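You operate a simulated robot arm through the tools that you are given. There is no shell and no other tool. Be economical: measure what you need, move in short steps, check, and stop when the job is done.

You run a simulated robot arm. Do the job below in one go: nothing can be reset, and whatever is moved stays where it is left.

## Task
Clear the joystick's saved setting before it is lent out.
Fine: tension to 0, open the orange flap, press the reset key once, shut the flap, then knob to OFF.

Only the result counts: the job must be done as asked and must still hold three seconds after the hand-in. Knocking over, shifting, dropping, spilling or breaking anything else fails it.

## Robot
A 7-joint arm with a three-finger gripper on a trunk, on a base that drives. Base frame: it is fixed to the floor where the robot stands at the start and does not move with it; the origin is under the middle of the robot, x ahead of it, y to its left, z up. Readings come in m, rad, newtons and seconds.
With the tool pointing down near the work surface it reaches from about 0.1 to 0.8 m from the robot's upright axis, wherever it stands. Its first joint turns from -2.897 to 2.897 rad. Places, roughly: extension collar [-1.8, 1.2, 0.9]; grey collar [0.6, 0, 0.6]; grey top key [0.6, 0, 0.8]; joystick base [0.5, 0, 0.5]; light dial [0.6, -0.1, 0.5]; mode knob [0.6, -0.1, 0.6]; orange flap [0.4, 0.1, 0.5]; reset key of the stick [0.4, 0, 0.5]; spring cover [0.5, -0.1, 0.6]; stick key four [0.6, -0.1, 0.6]; stick key one [0.5, 0.1, 0.6]; stick key three [0.7, 0, 0.6]; stick key two [0.5, 0.1, 0.6]; tension dial [0.4, 0, 0.6]; trim dial [0.4, -0.1, 0.6]; twist lock [0.5, -0.2, 0.6]. Payload 2.94 kg.
Tool frame: the origin (TCP) lies between the finger pads and is the grasp point; the fingertips stand 0.03 m ahead of it; z points along the fingers, y is the line along which they close. The gripper opens to 0.132 m. The gripper's body begins 0.107 m behind the TCP.
Orientation is that of the tool frame in the base frame, as [roll, pitch, yaw] about the fixed x, y, z axes, in that order (R = Rz(yaw) Ry(pitch) Rx(roll)). With the fingers straight down and closing along the base's y, the tool's x points along the base's -x, its y along +y and its z along -z.

## Interface
- The arm moves only by the tool jog_arm. Its argument "moves" is a list of rows, each a list of 6 numbers: the shift along the tool's x, y, z in m, then the turn, a rotation vector about the tool's x, y, z in rad. In form: [[tx, ty, tz, ax, ay, az], ...]. A call has 1 to 10 rows; each row is the pose to reach, as a shift and turn from the pose commanded when the call began, along the tool's axes at that moment. "claw" is the opening, from 0 (shut) to 1 (fully open), set as the call begins (left out, the last holds). Rows are played at 5 a second. More than 0.05 m and 0.15 rad between two rows, or a gripper value outside its range, and nothing of the call is played. A pose out of reach is approached as far as the arm can. The call stops where the force on the tool passes 40 N (or 10 N more than at its start, if that is more) or the arm is blocked; 0.2 s more then pass. Each finger halts on what it meets, pressing with about 22 N; the grip force reading is that of the motor and also rises with nothing between the fingers. The clock runs only during rows and for 0.2 s after the last one: add rows that repeat a pose to give the fingers time. It gives the time, the measured TCP pose, the force on the tool (base axes), the opening and the grip force at its end, in the units of the frame above (readings bear some noise), with the torque about the TCP (base axes, N m) and any sound that the robot's microphone picked up.
- Cameras (640 x 400 px; columns grow to the right, rows downward): "scene" is now at [0.0232, 0.1546, 1.7278]; the picture's right is [-0.56, -0.83, 0.00], its down [-0.74, 0.50, -0.45] and it looks along [0.37, -0.25, -0.89] (base axes); focal length 284 px, centre (320, 200). "wrist" rides on the gripper at [0.072, 0.003, -0.144] in the tool frame; the picture's right is [-0.04, 1.00, 0.00], its down [-0.88, -0.04, -0.48] and it looks along [-0.48, -0.02, 0.88] (tool axes); focal length 256 px, centre (320, 200). There is no depth. A picture from a camera that has moved, and an enlarged one, comes with that camera's place and axes in the base frame and with its lens.
- grab_frame(camera): a new picture of that camera. It takes no simulated time.
- lift_body(by): slides the trunk up (or, below 0, down) by that many m; the arm and the scene camera ride with it, the base frame stays. It gives what a move gives, with no picture.
- roll_base(legs): drives the robot by 1 to 6 legs, each [ahead, left, turn to the left] in m, m and rad, along the robot's own axes; the way and the turn of a leg run together, so that a leg with both is an arc; at most 1.5 m and 3.142 rad a leg. The arm and the cameras ride along, it lands a little off, and it stops where it bumps. It gives what a move gives.
- head_to(pan, tilt): turns the head with the scene camera to pan (to the left, within 2.496 rad either way) and tilt (down, from -0.506 to 1.204), counted from straight ahead of the robot. It gives what a move gives.
- enlarge(camera, box): a new picture of the part [left, top, right, bottom] of that camera's present view, enlarged. It takes no simulated time.
- job_done(): hands the job in; it is judged then, once.

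Go step by step. Nothing tells you exact positions but the pictures and the camera data: compare them with the known pose of the tool, close in by small moves and look again before you grip or let go. The budget is 120 turns and 90 pictures, counting those below and the enlarged ones. Unless the task says otherwise, let go and move clear before handing in, and close with one line.

The tools are called after ">>>" as a command line: name --pt "numbers of a row" for each row, then --argument value for the rest, lists and objects as JSON in quotes. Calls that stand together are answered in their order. jog_arm: Moves the arm, as the interface text tells. Its arguments: {"type":"object","properties":{"moves":{"type":"array"},"claw":{"type":"number"}},"required":["moves"]} The other tools are called the same way: lift_body (by) slides the trunk up or down; roll_base (legs) drives the base; head_to (pan, tilt) turns the head that bears the scene camera; grab_frame (camera) takes a picture; enlarge (camera, box) takes an enlarged picture of a part of a camera's view; job_done () hands the job in.

At the start:

```text
time_s: 0.0
tool_pos: [0.4652, -0.1725, 0.8706]
orientation: [3.141, -0.001, -3.141]
ft_force: [0.2, 0.0, -0.6]
wrist_torque: [0.01, 0.01, 0.0]
grip_width: 0.1319
grasp_force: 0.0
trunk travel left (down, up): [-0.25, 0.29]
robot x, y, heading: [0.0006, 0.0027, -0.003]
head pan, tilt: [-0.59, 1.105]
```

scene: 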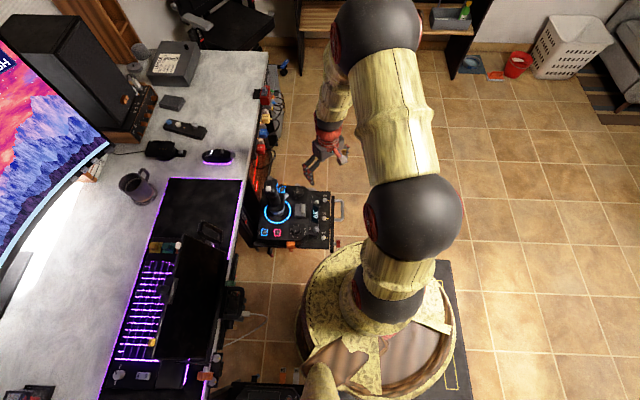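
wrist: 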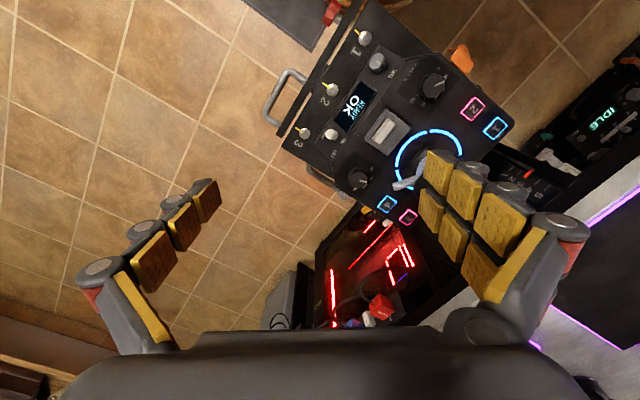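

I see the joystick base ahead of the robot, with dials, switches and an orange flap on its left edge. I'll enlarge both views to read the panel.

>>> enlarge --camera "wrist" --box '[260, 10, 520, 230]'

>>> enlarge --camera "scene" --box '[230, 160, 360, 260]'

```text
1.82 times, centred on (390, 120) of wrist
camera zoom: at [0.3949, -0.1693, 1.0134], right [0.04, 1.0, 0.0], down [0.88, -0.04, 0.48], along [0.48, -0.02, -0.88], focal length 465 px, centre (193, 346)
```

zoom: 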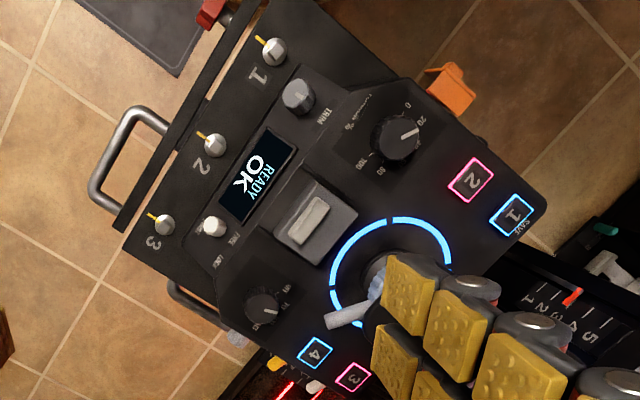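

```text
4.00 times, centred on (295, 210) of scene
camera zoom: at [0.0232, 0.1546, 1.7278], right [-0.56, -0.83, 0.0], down [-0.74, 0.5, -0.45], along [0.37, -0.25, -0.89], focal length 1136 px, centre (420, 160)
```

zoom: 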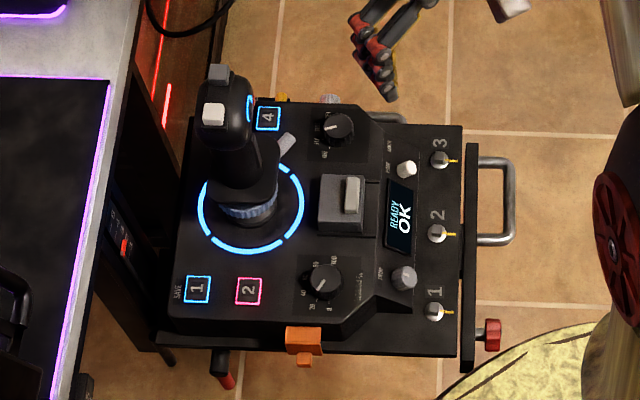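

The tension dial is at about (0.435, 0.00, 0.59), the mode knob at (0.58, -0.11, 0.595) and the flap at (0.40, 0.05, 0.56). The unit is yawed, and the flap side faces (-0.8, 0.6). I'll move the wrist camera to look at the flap side.

>>> jog_arm --pt "0.02 0.02 0.01 0 0 0.06" --pt "0.04 0.05 0.025 0 0 0.12" --pt "0.06 0.08 0.04 0 0 0.19" --pt "0.08 0.11 0.055 0 0 0.26" --pt "0.1 0.145 0.07 0 0 0.33" --pt "0.12 0.18 0.085 0 0 0.4" --pt "0.135 0.215 0.1 0 0 0.46" --pt "0.15 0.25 0.12 0 0 0.53" --pt "0.16 0.275 0.135 0 0 0.59" --pt "0.165 0.2925 0.15 0 0 0.645" --claw 0.5

>>> grab_frame --camera "wrist"

>>> enlarge --camera "scene" --box '[230, 160, 360, 260]'

```text
time_s: 2.2
tool_pos: [0.3, 0.122, 0.7208]
orientation: [-3.141, 0.001, 2.495]
ft_force: [-0.4, -0.1, -0.1]
wrist_torque: [0.0, 0.02, 0.03]
grip_width: 0.066
grasp_force: 0.0
trunk travel left (down, up): [-0.25, 0.29]
robot x, y, heading: [0.0027, 0.0026, 0.002]
head pan, tilt: [-0.59, 1.105]
```

```text
85 pictures are left
camera wrist: at [0.2444, 0.1674, 0.8632], right [0.64, 0.77, 0.0], down [0.68, -0.56, 0.48], along [0.37, -0.3, -0.88], focal length 256 px, centre (320, 200)
```

wrist: 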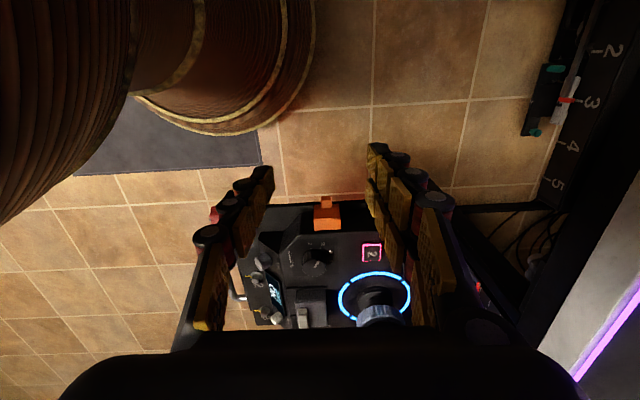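

```text
4.00 times, centred on (295, 210) of scene
camera zoom: at [0.0231, 0.155, 1.7278], right [-0.56, -0.83, 0.0], down [-0.74, 0.5, -0.45], along [0.37, -0.25, -0.89], focal length 1136 px, centre (420, 160)
```

zoom: 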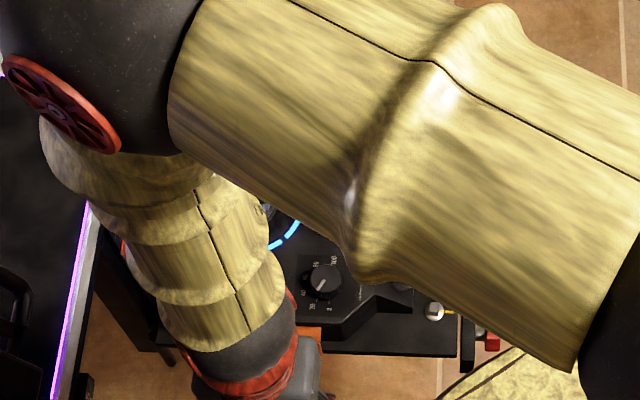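

The flap is visible in the wrist view, which shows the unit upside-down. I'll enlarge it.

>>> enlarge --camera "wrist" --box '[230, 185, 430, 335]'

>>> enlarge --camera "wrist" --box '[290, 185, 370, 245]'

```text
2.67 times, centred on (330, 260) of wrist
camera zoom: at [0.2444, 0.1674, 0.8632], right [0.64, 0.77, 0.0], down [0.68, -0.56, 0.48], along [0.37, -0.3, -0.88], focal length 683 px, centre (293, 40)
```

zoom: 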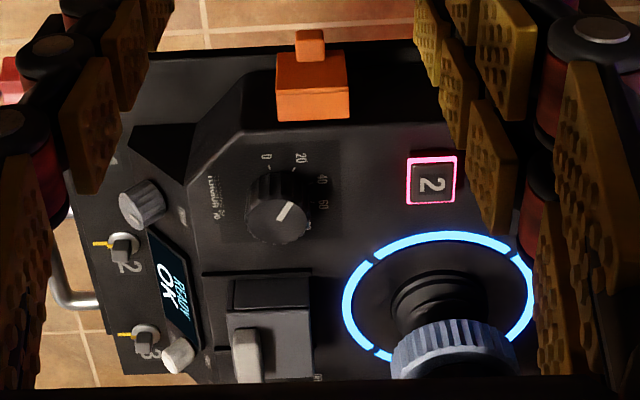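

```text
6.67 times, centred on (330, 215) of wrist
camera zoom: at [0.2444, 0.1674, 0.8632], right [0.64, 0.77, 0.0], down [0.68, -0.56, 0.48], along [0.37, -0.3, -0.88], focal length 1707 px, centre (253, 100)
```

zoom: 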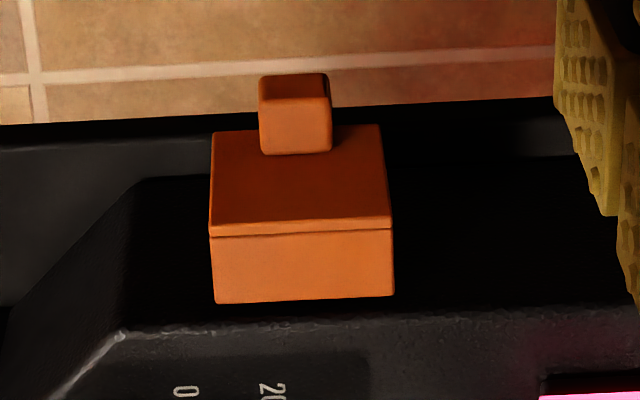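

The orange box has a lid with a tab on its outward side. I need a lower viewpoint and more room, so I'll look behind and to the left before backing the base up.

>>> head_to --pan 2.45 --tilt 0.8

>>> grab_frame --camera "scene"

>>> head_to --pan 1.2 --tilt 0.9

>>> grab_frame --camera "scene"

```text
time_s: 4.8
tool_pos: [0.3002, 0.1219, 0.7205]
orientation: [3.14, 0.0, 2.497]
ft_force: [-0.9, -0.7, 0.9]
wrist_torque: [-0.04, 0.0, 0.01]
grip_width: 0.0662
grasp_force: 0.2
trunk travel left (down, up): [-0.25, 0.29]
robot x, y, heading: [0.001, -0.003, 0.003]
head pan, tilt: [2.45, 0.799]
```

```text
81 pictures are left
camera scene: at [-0.0912, 0.2413, 1.7499], right [0.64, 0.77, 0.0], down [0.55, -0.46, -0.7], along [-0.54, 0.44, -0.72], focal length 284 px, centre (320, 200)
```

scene: 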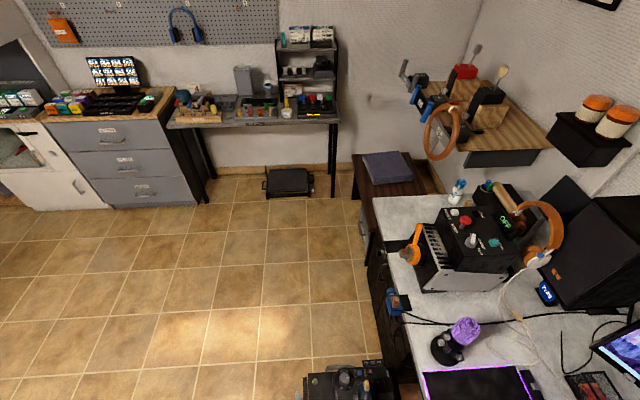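

```text
time_s: 6.3
tool_pos: [0.2998, 0.1207, 0.7206]
orientation: [-3.141, 0.001, 2.498]
ft_force: [0.0, 0.3, 0.1]
wrist_torque: [0.0, 0.01, 0.0]
grip_width: 0.0659
grasp_force: 0.1
trunk travel left (down, up): [-0.25, 0.29]
robot x, y, heading: [0.0009, -0.0015, 0.0]
head pan, tilt: [1.201, 0.901]
```

```text
80 pictures are left
camera scene: at [-0.0018, 0.2602, 1.7419], right [0.93, -0.36, 0.0], down [-0.28, -0.73, -0.62], along [0.22, 0.58, -0.78], focal length 284 px, centre (320, 200)
```

scene: 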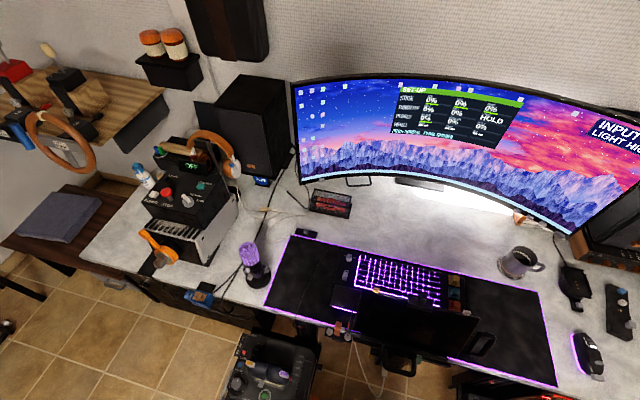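

There's another unit close on my left, near (-0.2, 0.4). I'll check the clearance around the base by looking steeply down on both sides.

>>> head_to --pan 2.0 --tilt 1.2

>>> grab_frame --camera "scene"

>>> head_to --pan -2.3 --tilt 1.0

>>> grab_frame --camera "scene"

```text
time_s: 7.4
tool_pos: [0.2998, 0.1196, 0.7202]
orientation: [-3.14, 0.0, 2.497]
ft_force: [0.5, 0.0, 0.2]
wrist_torque: [0.02, 0.0, 0.0]
grip_width: 0.0661
grasp_force: 0.1
trunk travel left (down, up): [-0.25, 0.29]
robot x, y, heading: [-0.0033, -0.0011, -0.001]
head pan, tilt: [2.0, 1.201]
```

```text
79 pictures are left
camera scene: at [-0.0523, 0.2407, 1.7221], right [0.91, 0.42, 0.0], down [0.39, -0.85, -0.36], along [-0.15, 0.33, -0.93], focal length 284 px, centre (320, 200)
```

scene: 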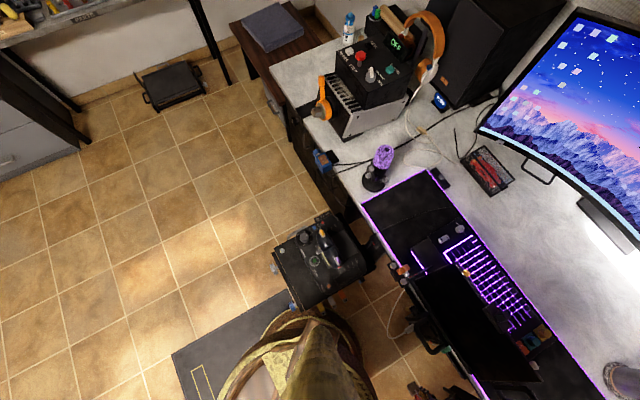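

```text
time_s: 10.9
tool_pos: [0.3001, 0.1206, 0.7206]
orientation: [3.14, 0.001, 2.497]
ft_force: [0.0, -0.1, -0.6]
wrist_torque: [-0.02, -0.02, 0.01]
grip_width: 0.0661
grasp_force: 0.1
trunk travel left (down, up): [-0.25, 0.29]
robot x, y, heading: [0.001, 0.0015, -0.001]
head pan, tilt: [-2.3, 1.0]
```

```text
78 pictures are left
camera scene: at [-0.0755, 0.1379, 1.7347], right [-0.75, 0.67, 0.0], down [0.56, 0.63, -0.54], along [-0.36, -0.4, -0.84], focal length 284 px, centre (320, 200)
```

scene: 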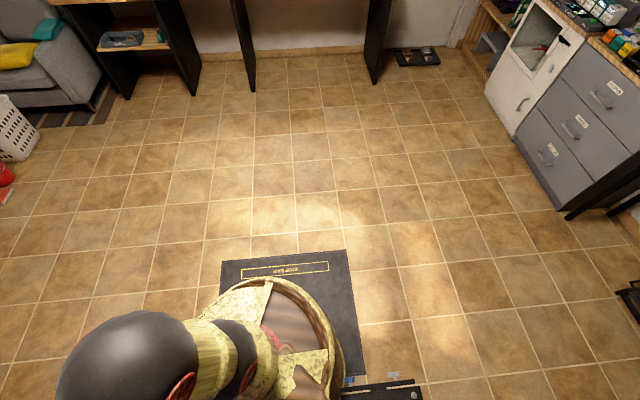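

Behind and to the right is clear floor, so I'll back away diagonally and look at the device again.

>>> roll_base --legs '[[-0.22, -0.08, 0]]'

>>> head_to --pan 0.1 --tilt 1.0

>>> grab_frame --camera "scene"

```text
time_s: 12.6
tool_pos: [0.0759, 0.0409, 0.7207]
orientation: [-3.141, 0.0, 2.498]
ft_force: [-0.3, -0.2, 0.0]
wrist_torque: [-0.02, 0.01, 0.01]
grip_width: 0.0659
grasp_force: 0.0
trunk travel left (down, up): [-0.25, 0.29]
robot x, y, heading: [-0.2212, -0.08, 0.001]
head pan, tilt: [-2.3, 1.0]
```

```text
time_s: 14.8
tool_pos: [0.0773, 0.0394, 0.7206]
orientation: [3.142, 0.0, 2.498]
ft_force: [-0.1, 0.6, 0.3]
wrist_torque: [-0.01, 0.01, 0.0]
grip_width: 0.066
grasp_force: 0.0
trunk travel left (down, up): [-0.25, 0.29]
robot x, y, heading: [-0.2222, -0.0816, 0.001]
head pan, tilt: [0.099, 1.0]
```

```text
77 pictures are left
camera scene: at [-0.1826, 0.1164, 1.7347], right [0.1, -0.99, 0.0], down [-0.84, -0.08, -0.54], along [0.54, 0.05, -0.84], focal length 284 px, centre (320, 200)
```

scene: 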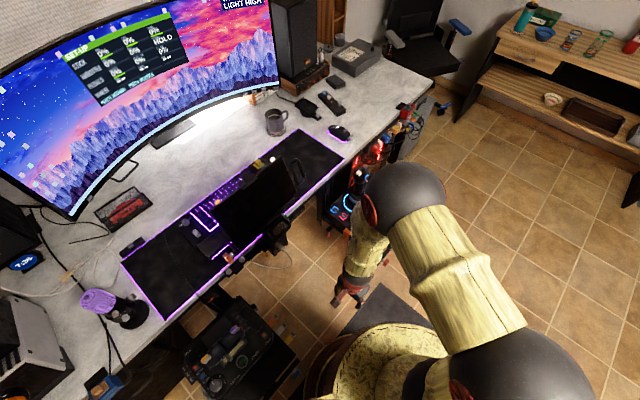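

I'll tilt the tool 43° toward the flap side to get a lower view, and read the monitor as well.

>>> jog_arm --pt "-0.011 0.027 0.01 0 -0.11 0" --pt "-0.022 0.053 0.02 0 -0.22 0" --pt "-0.034 0.079 0.03 0 -0.33 0" --pt "-0.045 0.106 0.04 0 -0.44 0" --pt "-0.056 0.132 0.05 0 -0.55 0" --pt "-0.068 0.158 0.06 0 -0.66 0" --pt "-0.079 0.184 0.06 0 -0.75 0"

>>> grab_frame --camera "wrist"

>>> enlarge --camera "scene" --box '[50, 10, 200, 110]'

```text
time_s: 16.4
tool_pos: [0.2502, 0.1383, 0.6599]
orientation: [-3.14, 0.753, 2.498]
ft_force: [0.0, -0.7, 0.2]
wrist_torque: [0.02, -0.01, 0.04]
grip_width: 0.0659
grasp_force: 0.0
trunk travel left (down, up): [-0.25, 0.29]
robot x, y, heading: [-0.2214, -0.0818, 0.003]
head pan, tilt: [0.099, 1.0]
```

```text
76 pictures are left
camera wrist: at [0.1325, 0.2324, 0.7142], right [0.63, 0.78, 0.03], down [0.23, -0.22, 0.95], along [0.75, -0.59, -0.32], focal length 256 px, centre (320, 200)
```

wrist: 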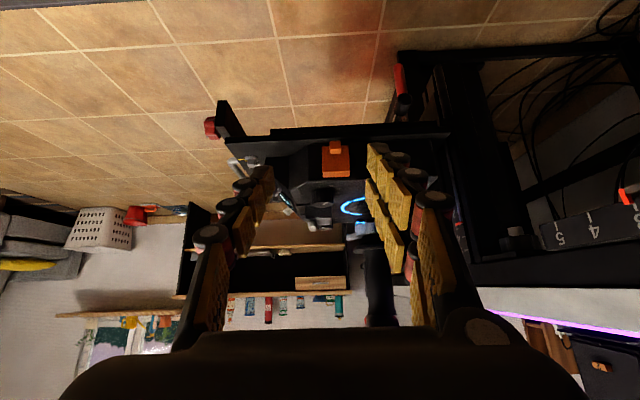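

```text
4.00 times, centred on (125, 60) of scene
camera zoom: at [-0.1823, 0.1168, 1.7347], right [0.1, -0.99, 0.0], down [-0.84, -0.09, -0.54], along [0.54, 0.05, -0.84], focal length 1136 px, centre (1100, 760)
```

zoom: 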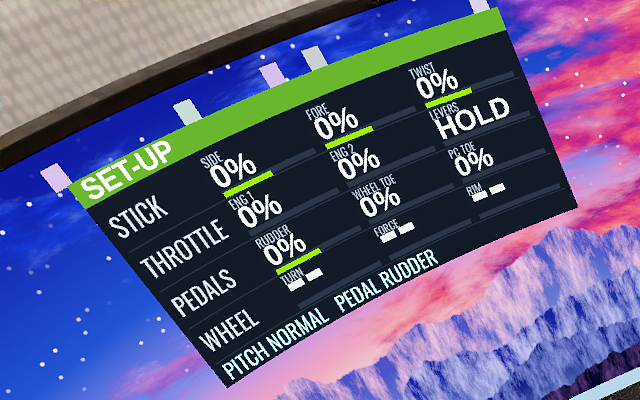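

>>> enlarge --camera "wrist" --box '[270, 120, 400, 220]'

>>> enlarge --camera "wrist" --box '[310, 130, 362, 185]'

```text
4.00 times, centred on (335, 170) of wrist
camera zoom: at [0.1325, 0.2324, 0.7142], right [0.63, 0.78, 0.03], down [0.23, -0.22, 0.95], along [0.75, -0.59, -0.32], focal length 1024 px, centre (260, 320)
```

zoom: 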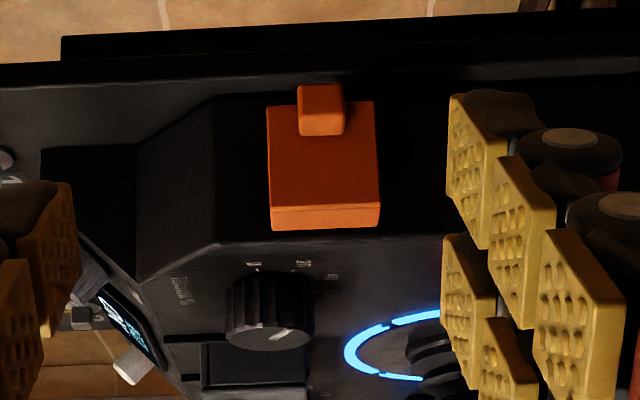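

```text
7.27 times, centred on (336, 158) of wrist
camera zoom: at [0.1325, 0.2324, 0.7142], right [0.63, 0.78, 0.03], down [0.23, -0.22, 0.95], along [0.75, -0.59, -0.32], focal length 1862 px, centre (204, 509)
```

zoom: 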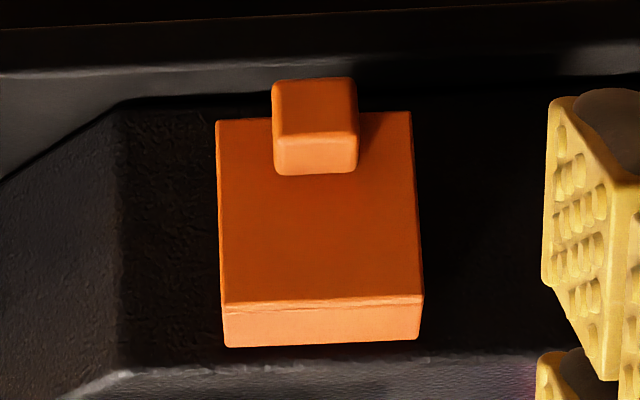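

The lid is a vertical face hinged along its top edge at about z 0.567, with a tab at the bottom, roughly (0.392, 0.059, 0.535). Tension comes first, so I'll go above the tension dial with the tool vertical.

>>> jog_arm --pt "-0.026 0 0.0143 0 0.094 0" --pt "-0.052 0 0.0285 0 0.188 0" --pt "-0.0786 0 0.0428 0 0.282 0" --pt "-0.105 0 0.057 0 0.376 0" --pt "-0.131 0 0.0713 0 0.47 0" --pt "-0.157 0 0.0856 0 0.565 0" --pt "-0.183 0 0.1 0 0.66 0" --pt "-0.2095 0 0.1141 0 0.753 0"

>>> enlarge --camera "wrist" --box '[220, 100, 420, 260]'

```text
time_s: 18.2
tool_pos: [0.4304, 0.0105, 0.7103]
orientation: [3.097, 0.173, 2.487]
ft_force: [0.5, 0.0, 0.0]
wrist_torque: [0.03, 0.01, 0.03]
grip_width: 0.0661
grasp_force: 0.0
out of reach, approached as far as the arm can: row 7, 8
trunk travel left (down, up): [-0.25, 0.29]
robot x, y, heading: [-0.2211, -0.0814, 0.005]
head pan, tilt: [0.099, 1.0]
```

```text
2.50 times, centred on (320, 180) of wrist
camera zoom: at [0.3521, 0.066, 0.8391], right [0.64, 0.77, 0.05], down [0.59, -0.52, 0.62], along [0.5, -0.36, -0.78], focal length 640 px, centre (320, 250)
```

zoom: 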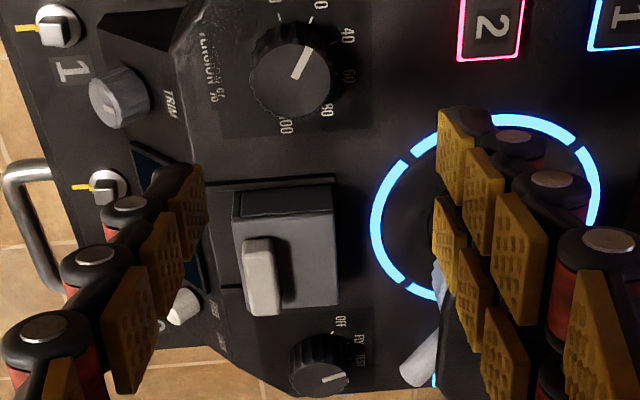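

The arm stops about 0.17 rad short at this stand-off. I'll pull the arm back, drive 0.12 m closer, and return.

>>> jog_arm --pt "0.04 0 -0.01 0 0 0" --pt "0.08 0 -0.02 0 0 0" --pt "0.12 0 -0.03 0 0 0" --pt "0.16 0 -0.04 0 0 0"

>>> roll_base --legs '[[0.12, 0, 0]]'

```text
time_s: 19.2
tool_pos: [0.3012, 0.1092, 0.7207]
orientation: [3.096, 0.174, 2.49]
ft_force: [0.1, -0.2, -0.5]
wrist_torque: [0.0, -0.01, 0.01]
grip_width: 0.066
grasp_force: 0.0
trunk travel left (down, up): [-0.25, 0.29]
robot x, y, heading: [-0.2219, -0.0798, 0.004]
head pan, tilt: [0.099, 1.0]
```

```text
time_s: 20.4
tool_pos: [0.4191, 0.1125, 0.7187]
orientation: [3.097, 0.174, 2.491]
ft_force: [0.5, -0.6, -0.1]
wrist_torque: [-0.01, 0.01, 0.04]
grip_width: 0.0659
grasp_force: 0.0
trunk travel left (down, up): [-0.25, 0.29]
robot x, y, heading: [-0.1058, -0.0849, 0.004]
head pan, tilt: [0.099, 1.0]
```

Now I'll move over the tension dial and level the tool.

>>> jog_arm --pt "-0.026 -0.027 0.005 0.015 0.058 0" --pt "-0.052 -0.054 0.009 0.03 0.116 0" --pt "-0.0788 -0.0815 0.0138 0.044 0.174 0"

>>> enlarge --camera "wrist" --box '[240, 120, 400, 220]'

```text
time_s: 21.2
tool_pos: [0.413, 0.0057, 0.7025]
orientation: [3.114, 0.047, 2.493]
ft_force: [-0.6, -0.7, 0.4]
wrist_torque: [-0.05, -0.03, 0.03]
grip_width: 0.0661
grasp_force: 1.0
out of reach, approached as far as the arm can: row 3
trunk travel left (down, up): [-0.25, 0.29]
robot x, y, heading: [-0.1049, -0.0811, 0.007]
head pan, tilt: [0.099, 1.0]
```

```text
4.00 times, centred on (320, 170) of wrist
camera zoom: at [0.3511, 0.0519, 0.8414], right [0.64, 0.77, 0.03], down [0.65, -0.56, 0.51], along [0.41, -0.31, -0.86], focal length 1024 px, centre (320, 320)
```

zoom: 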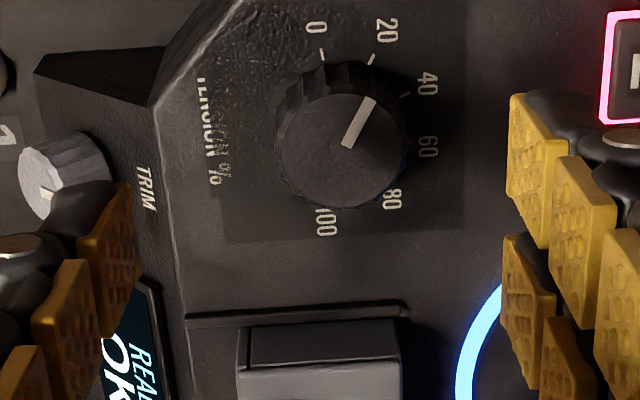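

The pointer sits near 20, and 0 lies about 40° counterclockwise of it seen from above. I'll level the tool over the dial with a slight yaw toward the arm's natural posture and check alignment.

>>> jog_arm --pt "-0.008 0.003 0.0 0.013 0.024 -0.12" --pt "-0.016 0.007 0.0 0.027 0.047 -0.25" --pt "-0.016 0.007 0.0233 0.027 0.047 -0.25" --claw 0.4

>>> enlarge --camera "wrist" --box '[240, 130, 400, 230]'

```text
time_s: 22.1
tool_pos: [0.4288, 0.0172, 0.7039]
orientation: [3.03, -0.001, 2.586]
ft_force: [-2.3, 0.5, -0.7]
wrist_torque: [0.03, -0.07, 0.15]
grip_width: 0.0528
grasp_force: 0.0
out of reach, approached as far as the arm can: row 1, 2, 3
trunk travel left (down, up): [-0.25, 0.29]
robot x, y, heading: [-0.1007, -0.073, 0.008]
head pan, tilt: [0.099, 1.0]
```

```text
4.00 times, centred on (320, 180) of wrist
camera zoom: at [0.3614, 0.0438, 0.8469], right [0.56, 0.82, 0.11], down [0.7, -0.54, 0.47], along [0.44, -0.18, -0.88], focal length 1024 px, centre (320, 280)
```

zoom: 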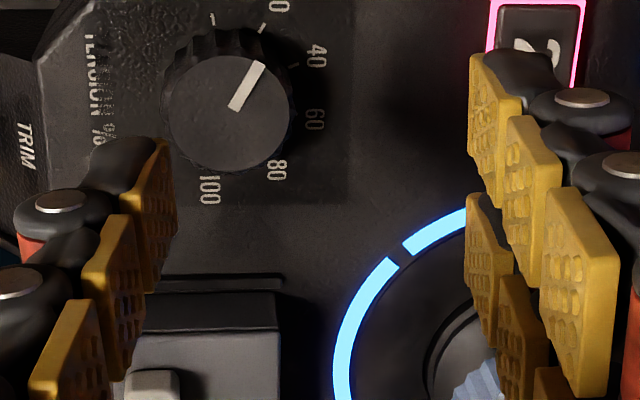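

The pose is still not reached and the base has crept a little, so the elbow may be touching something. I'll check the scene view.

>>> grab_frame --camera "scene"

```text
69 pictures are left
camera scene: at [-0.0629, 0.1174, 1.7345], right [0.1, -0.99, 0.0], down [-0.84, -0.09, -0.54], along [0.54, 0.06, -0.84], focal length 284 px, centre (320, 200)
```

scene: 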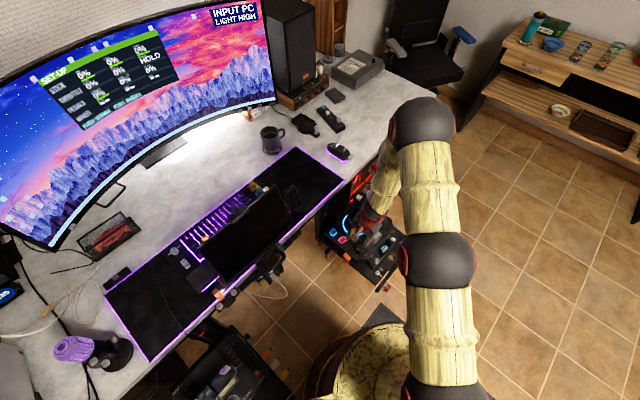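

I think the shoulder is simply too high: the forearm hangs straight down at its limit. I'll raise the hand 0.22 m and then lower the trunk by 0.22 m.

>>> jog_arm --pt "0 0 -0.04 0 0 0" --pt "0 0 -0.08 0 0 0" --pt "0 0 -0.12 0.03 0 0" --pt "0 0 -0.16 0.07 0 -0.05" --pt "0 0 -0.2 0.11 0 -0.1" --pt "0 0 -0.24 0.11 0 -0.15"

```text
time_s: 23.4
tool_pos: [0.4131, -0.0033, 0.9433]
orientation: [-3.138, 0.007, 2.773]
ft_force: [-0.1, -0.1, -0.7]
wrist_torque: [0.03, 0.0, -0.04]
grip_width: 0.053
grasp_force: 0.0
trunk travel left (down, up): [-0.25, 0.29]
robot x, y, heading: [-0.1055, -0.0797, -0.0]
head pan, tilt: [0.099, 1.0]
```

>>> lift_body --by -0.22

```text
time_s: 25.8
tool_pos: [0.4139, -0.0025, 0.7233]
orientation: [-3.14, 0.009, 2.771]
ft_force: [0.1, -0.2, -0.3]
wrist_torque: [0.01, 0.01, -0.02]
grip_width: 0.0526
grasp_force: 0.1
trunk travel left (down, up): [-0.03, 0.51]
robot x, y, heading: [-0.1019, -0.0764, -0.0]
head pan, tilt: [0.099, 1.0]
```

Posture is fine now. I'll center over the dial, descend to z 0.66 and look.

>>> jog_arm --pt "-0.0149 0.009 0.02 0 0 0" --pt "-0.0149 0.009 0.042 0 0 0" --pt "-0.0149 0.009 0.063 0 0 0"

>>> enlarge --camera "wrist" --box '[240, 130, 400, 230]'

```text
time_s: 26.6
tool_pos: [0.4309, 0.0003, 0.6618]
orientation: [-3.141, 0.011, 2.771]
ft_force: [0.2, -0.4, -0.6]
wrist_torque: [0.0, 0.0, -0.02]
grip_width: 0.0529
grasp_force: 0.2
trunk travel left (down, up): [-0.03, 0.51]
robot x, y, heading: [-0.107, -0.0782, 0.003]
head pan, tilt: [0.099, 1.0]
```

```text
4.00 times, centred on (320, 180) of wrist
camera zoom: at [0.3638, 0.0296, 0.8048], right [0.4, 0.92, 0.0], down [0.8, -0.35, 0.48], along [0.44, -0.2, -0.87], focal length 1024 px, centre (320, 280)
```

zoom: 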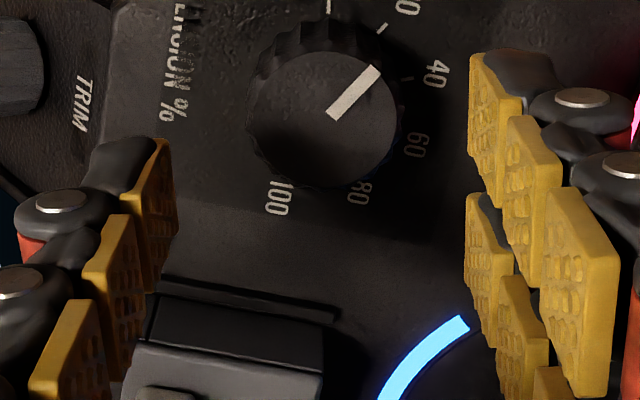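

Alignment is good. I'll descend so the fingertips flank the dial, and close.

>>> jog_arm --pt "0 0 0.02 0 0 0" --pt "0 0 0.035 0 0 0" --pt "0 0 0.046 0 0 0"

>>> jog_arm --pt "0 0 0 0 0 0" --pt "0 0 0 0 0 0" --pt "0 0 0 0 0 0" --pt "0 0 0 0 0 0" --claw 0.15

>>> enlarge --camera "wrist" --box '[240, 130, 400, 230]'

```text
time_s: 27.4
tool_pos: [0.4308, -0.0006, 0.6164]
orientation: [-3.141, 0.011, 2.774]
ft_force: [-0.8, 0.1, 0.6]
wrist_torque: [0.0, -0.01, -0.01]
grip_width: 0.0527
grasp_force: 0.0
trunk travel left (down, up): [-0.03, 0.51]
robot x, y, heading: [-0.1033, -0.0808, 0.006]
head pan, tilt: [0.099, 1.0]
```

```text
time_s: 28.4
tool_pos: [0.4301, 0.001, 0.6153]
orientation: [-3.139, 0.009, 2.772]
ft_force: [2.2, 8.6, -1.7]
wrist_torque: [0.25, -0.33, 0.05]
grip_width: 0.0324
grasp_force: 41.1
trunk travel left (down, up): [-0.03, 0.51]
robot x, y, heading: [-0.1039, -0.0795, 0.009]
head pan, tilt: [0.099, 1.0]
```

```text
4.00 times, centred on (320, 180) of wrist
camera zoom: at [0.3643, 0.0303, 0.758], right [0.4, 0.92, 0.0], down [0.8, -0.35, 0.48], along [0.44, -0.2, -0.87], focal length 1024 px, centre (320, 280)
```

zoom: 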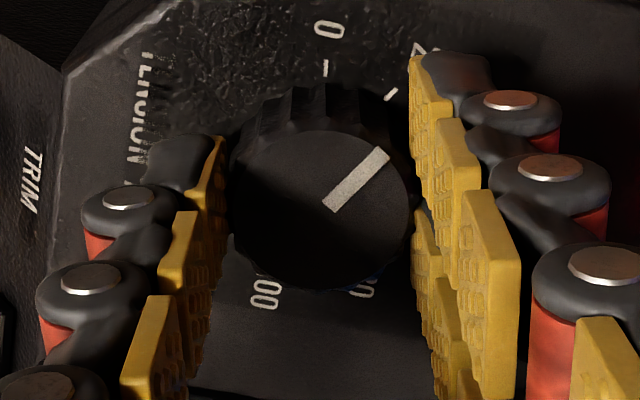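

Gripped, with the pointer at 20. I'll turn about 36° counterclockwise and look.

>>> jog_arm --pt "0 0.001 0 0 0 -0.1" --pt "0 0.001 0 0 0 -0.2" --pt "0 0.001 0 0 0 -0.3" --pt "0 0.001 0 0 0 -0.4" --pt "0 0.001 0 0 0 -0.5" --pt "0 0.001 0 0 0 -0.58" --pt "0 0.001 0 0 0 -0.64" --pt "0 0.001 0 0 0 -0.64"

>>> enlarge --camera "wrist" --box '[240, 130, 400, 230]'

```text
time_s: 30.2
tool_pos: [0.4298, -0.0016, 0.6156]
orientation: [-3.134, 0.005, -2.871]
ft_force: [-11.8, -32.5, 16.5]
wrist_torque: [-1.06, 0.39, -0.11]
grip_width: 0.0322
grasp_force: 44.9
trunk travel left (down, up): [-0.03, 0.51]
robot x, y, heading: [-0.105, -0.0804, 0.003]
head pan, tilt: [0.099, 1.0]
```

```text
4.00 times, centred on (320, 180) of wrist
camera zoom: at [0.3604, -0.0168, 0.7581], right [-0.22, 0.97, -0.01], down [0.85, 0.2, 0.48], along [0.47, 0.1, -0.88], focal length 1024 px, centre (320, 280)
```

zoom: 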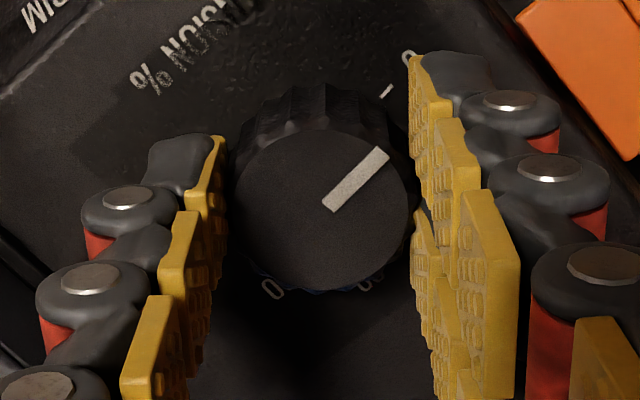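

The pointer now aims at the 0 tick. I'll release, rise and check.

>>> jog_arm --pt "0 0 0 0 0 0" --pt "0 0 0 0 0 0" --pt "0 0 -0.02 0 0 0" --pt "0 0 -0.06 0 0 0" --pt "0 0 -0.1 0 0 0" --claw 0.42

>>> enlarge --camera "wrist" --box '[240, 110, 400, 210]'

```text
time_s: 31.4
tool_pos: [0.4317, 0.0015, 0.7142]
orientation: [-3.135, 0.005, -2.871]
ft_force: [-1.2, 0.2, -0.6]
wrist_torque: [-0.03, 0.02, -0.01]
grip_width: 0.0555
grasp_force: 0.0
trunk travel left (down, up): [-0.03, 0.51]
robot x, y, heading: [-0.1067, -0.077, -0.0]
head pan, tilt: [0.099, 1.0]
```

```text
4.00 times, centred on (320, 160) of wrist
camera zoom: at [0.3606, -0.0138, 0.8574], right [-0.23, 0.97, -0.01], down [0.85, 0.2, 0.48], along [0.47, 0.1, -0.88], focal length 1024 px, centre (320, 360)
```

zoom: 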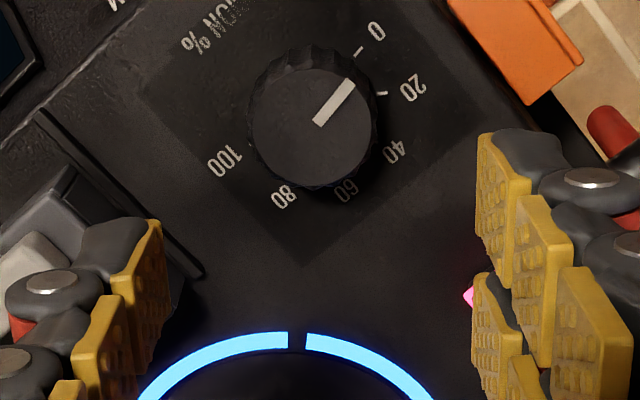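

Tension reads 0. Next is the flap: first I'll yaw the tool to face the flap side and move out.

>>> jog_arm --pt "0.0101 0.0182 0.002 0 0 0.1306" --pt "0.0203 0.0365 0.004 0 0 0.2611" --pt "0.0304 0.0547 0.006 0 0 0.3917" --pt "0.0406 0.073 0.008 0 0 0.5223" --pt "0.0507 0.0912 0.01 0 0 0.6529" --pt "0.0609 0.1095 0.012 0 0 0.7834" --pt "0.071 0.1277 0.014 0 0 0.914" --claw 0.3

```text
time_s: 33.0
tool_pos: [0.3298, 0.1045, 0.6996]
orientation: [3.14, 0.01, 2.496]
ft_force: [0.0, 0.4, 0.0]
wrist_torque: [-0.03, 0.0, 0.04]
grip_width: 0.0395
grasp_force: 0.1
trunk travel left (down, up): [-0.03, 0.51]
robot x, y, heading: [-0.0986, -0.0801, 0.005]
head pan, tilt: [0.099, 1.0]
```

Now I'll tilt to about 75° and lower, to face the tab.

>>> jog_arm --pt "0.004 0 0.0147 0 -0.1445 0" --pt "0.008 0 0.0295 0 -0.289 0" --pt "0.012 0 0.0442 0 -0.4335 0" --pt "0.016 0 0.0589 0 -0.578 0" --pt "0.02 0 0.0737 0 -0.7225 0" --pt "0.024 0 0.0884 0 -0.867 0" --pt "0.028 0 0.1031 0 -1.0115 0" --pt "0.032 0 0.1179 0 -1.156 0" --pt "0.036 0 0.1326 0 -1.3 0"

>>> grab_frame --camera "wrist"

>>> grab_frame --camera "scene"

```text
time_s: 35.0
tool_pos: [0.3025, 0.1276, 0.5664]
orientation: [3.128, 1.313, 2.487]
ft_force: [0.8, 0.4, 0.5]
wrist_torque: [0.02, 0.01, -0.04]
grip_width: 0.0395
grasp_force: 0.1
trunk travel left (down, up): [-0.03, 0.51]
robot x, y, heading: [-0.1044, -0.0796, 0.011]
head pan, tilt: [0.099, 1.0]
```

```text
64 pictures are left
camera wrist: at [0.1789, 0.2239, 0.5325], right [0.61, 0.79, 0.04], down [-0.21, 0.11, 0.97], along [0.76, -0.6, 0.23], focal length 256 px, centre (320, 200)
```

wrist: 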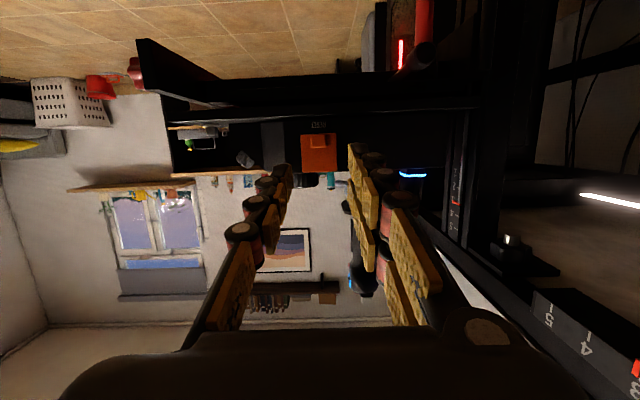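

```text
63 pictures are left
camera scene: at [-0.0646, 0.1163, 1.5148], right [0.1, -0.99, 0.0], down [-0.84, -0.09, -0.54], along [0.54, 0.06, -0.84], focal length 284 px, centre (320, 200)
```

scene: 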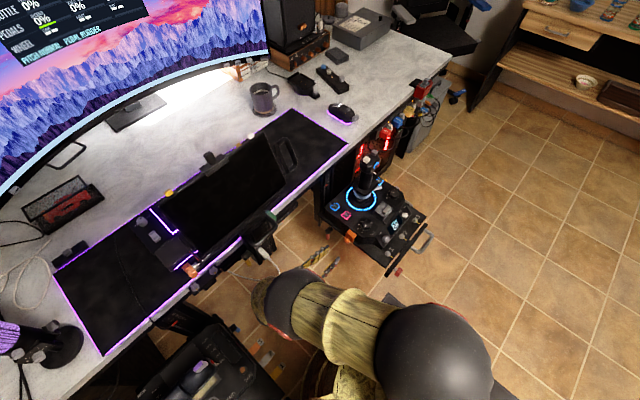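

The approach is clear and the scene camera now sees the device. I'll enlarge both views.

>>> enlarge --camera "wrist" --box '[270, 110, 370, 180]'

>>> enlarge --camera "scene" --box '[290, 170, 440, 280]'

```text
5.71 times, centred on (320, 145) of wrist
camera zoom: at [0.1789, 0.2239, 0.5325], right [0.61, 0.79, 0.04], down [-0.21, 0.11, 0.97], along [0.76, -0.6, 0.23], focal length 1463 px, centre (320, 514)
```

zoom: 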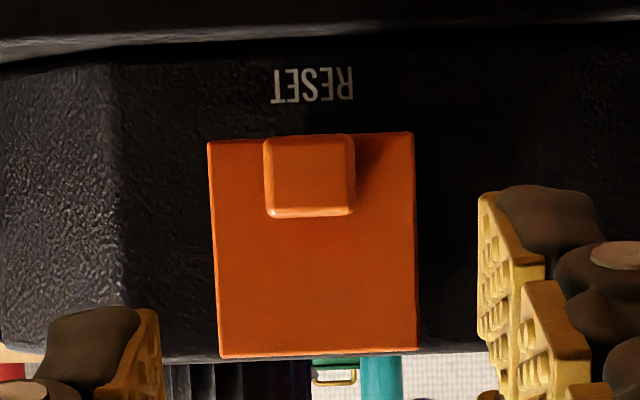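

```text
3.64 times, centred on (365, 225) of scene
camera zoom: at [-0.0646, 0.1163, 1.5148], right [0.1, -0.99, 0.0], down [-0.84, -0.09, -0.54], along [0.54, 0.06, -0.84], focal length 1033 px, centre (156, 109)
```

zoom: 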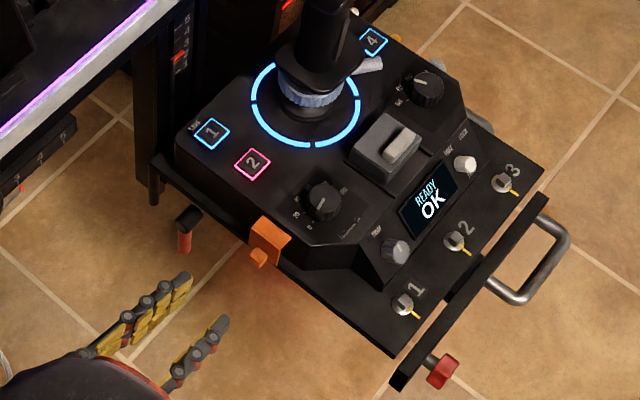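

The tab is at v≈0.281, z≈0.534. I'll advance so the fingertips straddle it.

>>> jog_arm --pt "0.001 -0.0015 0.035 0 0 0" --pt "0.002 -0.0017 0.065 0 0 0" --pt "0.0023 -0.0017 0.085 0 0 0"

>>> enlarge --camera "wrist" --box '[250, 90, 390, 190]'

>>> enlarge --camera "scene" --box '[310, 200, 390, 260]'

```text
time_s: 35.8
tool_pos: [0.366, 0.0763, 0.5428]
orientation: [3.137, 1.311, 2.493]
ft_force: [0.7, 0.0, -1.0]
wrist_torque: [0.02, -0.01, -0.02]
grip_width: 0.0394
grasp_force: 0.2
trunk travel left (down, up): [-0.03, 0.51]
robot x, y, heading: [-0.1008, -0.0807, 0.007]
head pan, tilt: [0.099, 1.0]
```

```text
4.00 times, centred on (320, 140) of wrist
camera zoom: at [0.2427, 0.1741, 0.5094], right [0.61, 0.79, 0.04], down [-0.21, 0.11, 0.97], along [0.77, -0.6, 0.23], focal length 1024 px, centre (320, 440)
```

zoom: 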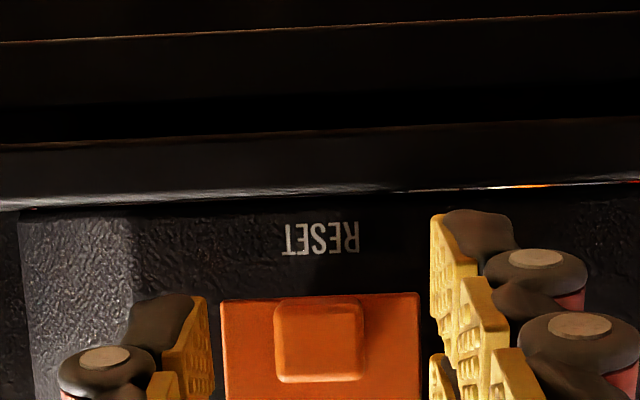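

```text
6.67 times, centred on (350, 230) of scene
camera zoom: at [-0.0647, 0.1172, 1.5147], right [0.1, -0.99, 0.0], down [-0.84, -0.09, -0.54], along [0.54, 0.06, -0.84], focal length 1894 px, centre (120, 0)
```

zoom: 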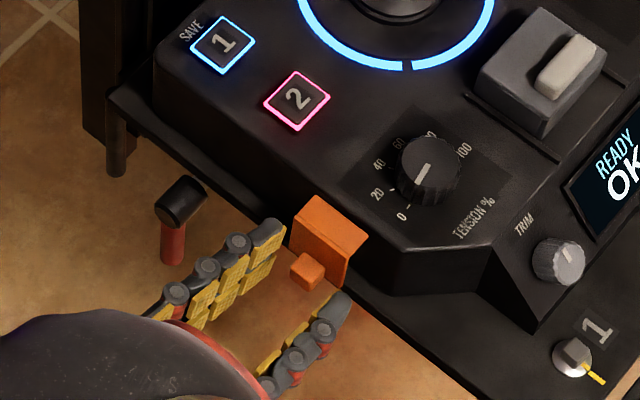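

The fingers straddle the tab. I'll advance 3 mm more and close.

>>> jog_arm --pt "0 0 0.003 0 0 0" --pt "0 0 0.003 0 0 0" --pt "0 0 0.003 0 0 0" --pt "0 0 0.003 0 0 0" --claw 0.06

>>> enlarge --camera "scene" --box '[310, 200, 390, 260]'

```text
time_s: 36.8
tool_pos: [0.3676, 0.0752, 0.5414]
orientation: [3.14, 1.313, 2.496]
ft_force: [-12.2, 9.6, 2.4]
wrist_torque: [-0.22, -0.2, 0.11]
grip_width: 0.0157
grasp_force: 38.8
trunk travel left (down, up): [-0.03, 0.51]
robot x, y, heading: [-0.1066, -0.0795, 0.001]
head pan, tilt: [0.099, 1.0]
```

```text
6.67 times, centred on (350, 230) of scene
camera zoom: at [-0.0652, 0.1176, 1.5146], right [0.1, -0.99, 0.0], down [-0.84, -0.09, -0.54], along [0.54, 0.06, -0.84], focal length 1894 px, centre (120, 0)
```

zoom: 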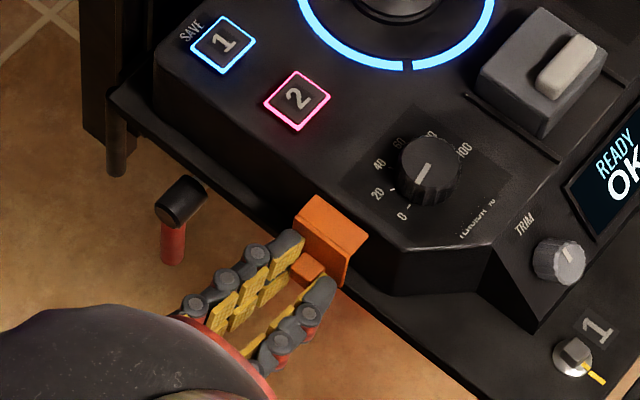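

The tab is held. I'll swing it up along the hinge arc by about 32° and check.

>>> jog_arm --pt "-0.0043 0 -0.0054 0 0.14 0" --pt "-0.0095 0 -0.009 0 0.28 0" --pt "-0.015 0 -0.0119 0 0.42 0" --pt "-0.0211 0 -0.0141 0 0.56 0"

>>> enlarge --camera "scene" --box '[310, 200, 390, 260]'

```text
time_s: 37.6
tool_pos: [0.3639, 0.0783, 0.563]
orientation: [3.139, 0.95, 2.494]
ft_force: [-18.3, 2.3, 20.3]
wrist_torque: [-1.21, -0.83, 0.1]
grip_width: 0.0154
grasp_force: 41.4
trunk travel left (down, up): [-0.03, 0.51]
robot x, y, heading: [-0.1046, -0.0836, 0.007]
head pan, tilt: [0.099, 1.0]
stopped in row 3: the force on the tool passed its limit at 42 N (the readings are from after the stop); the commanded pose is now the measured one
```

```text
6.67 times, centred on (350, 230) of scene
camera zoom: at [-0.0669, 0.1172, 1.5147], right [0.1, -0.99, 0.0], down [-0.84, -0.09, -0.54], along [0.54, 0.06, -0.84], focal length 1894 px, centre (120, 0)
```

zoom: 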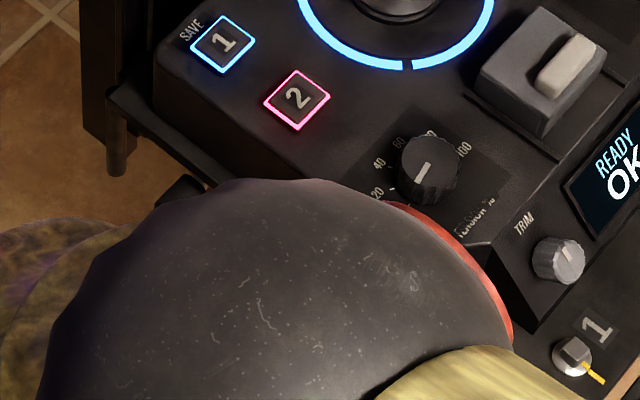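

It stopped on force at about 21° of swing, so I'll look from the wrist.

>>> enlarge --camera "wrist" --box '[240, 80, 400, 190]'

```text
3.64 times, centred on (320, 135) of wrist
camera zoom: at [0.2393, 0.1769, 0.5858], right [0.62, 0.78, 0.04], down [0.08, -0.11, 0.99], along [0.78, -0.61, -0.12], focal length 931 px, centre (320, 436)
```

zoom: 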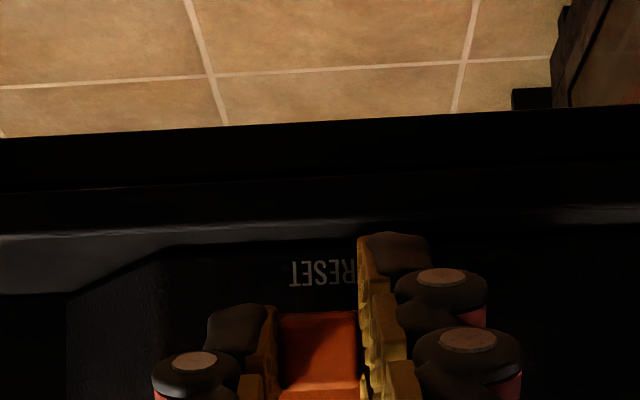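

It's unclear whether the lid moved with the fingers. I'll relax the grip, back off slightly and look.

>>> jog_arm --pt "0 0 0 0 0 0" --pt "0 0 0 0 0 0" --pt "0 0 -0.015 0 0 0" --pt "0 0 -0.04 0 0 0" --pt "0 0 -0.07 0 0 0" --claw 0.35

>>> enlarge --camera "wrist" --box '[240, 100, 400, 210]'

```text
time_s: 38.8
tool_pos: [0.3213, 0.1118, 0.6009]
orientation: [3.139, 0.945, 2.494]
ft_force: [-0.6, 0.2, -0.8]
wrist_torque: [-0.03, 0.0, 0.01]
grip_width: 0.0461
grasp_force: 0.1
trunk travel left (down, up): [-0.03, 0.51]
robot x, y, heading: [-0.1048, -0.0762, 0.002]
head pan, tilt: [0.099, 1.0]
```

```text
3.64 times, centred on (320, 155) of wrist
camera zoom: at [0.1964, 0.2101, 0.6263], right [0.62, 0.78, 0.04], down [0.08, -0.11, 0.99], along [0.78, -0.61, -0.13], focal length 931 px, centre (320, 364)
```

zoom: 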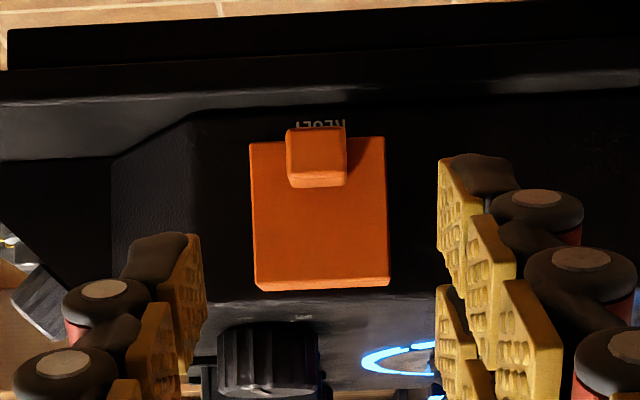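

The lid had lifted partway and fell back on release. I'll regrip the tab slightly shallower, since the tips had been pushing on the lid face, and swing it further.

>>> jog_arm --pt "0.0124 0 0.009 0 -0.123 0" --pt "0.0249 0 0.018 0 -0.246 0" --pt "0.0373 -0.001 0.027 0 -0.368 0" --pt "0.0268 -0.001 0.053 0 -0.368 0" --pt "0.0163 -0.001 0.079 0 -0.368 0"

>>> jog_arm --pt "0 0 0 0 0 0" --pt "0 0 0 0 0 0" --pt "0 0 0 0 0 0" --pt "0 0 0 0 0 0" --claw 0.06

>>> enlarge --camera "scene" --box '[310, 200, 390, 260]'

```text
time_s: 40.0
tool_pos: [0.3601, 0.0799, 0.5412]
orientation: [3.133, 1.315, 2.488]
ft_force: [-0.4, -0.6, 0.0]
wrist_torque: [-0.03, 0.01, 0.0]
grip_width: 0.0463
grasp_force: 0.1
trunk travel left (down, up): [-0.03, 0.51]
robot x, y, heading: [-0.106, -0.0801, 0.006]
head pan, tilt: [0.099, 1.0]
```

```text
time_s: 41.0
tool_pos: [0.3598, 0.0822, 0.5413]
orientation: [3.133, 1.314, 2.486]
ft_force: [3.8, 1.1, -0.4]
wrist_torque: [-0.15, 0.21, 0.17]
grip_width: 0.0154
grasp_force: 32.8
trunk travel left (down, up): [-0.03, 0.51]
robot x, y, heading: [-0.103, -0.077, 0.006]
head pan, tilt: [0.099, 1.0]
```

```text
6.67 times, centred on (350, 230) of scene
camera zoom: at [-0.0641, 0.1171, 1.5147], right [0.1, -0.99, 0.0], down [-0.84, -0.09, -0.54], along [0.54, 0.06, -0.84], focal length 1894 px, centre (120, 0)
```

zoom: 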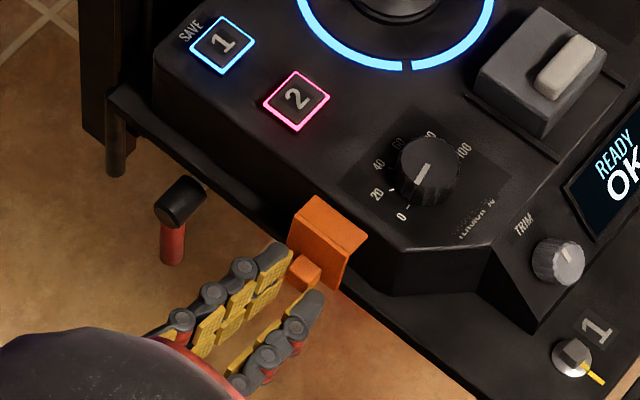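

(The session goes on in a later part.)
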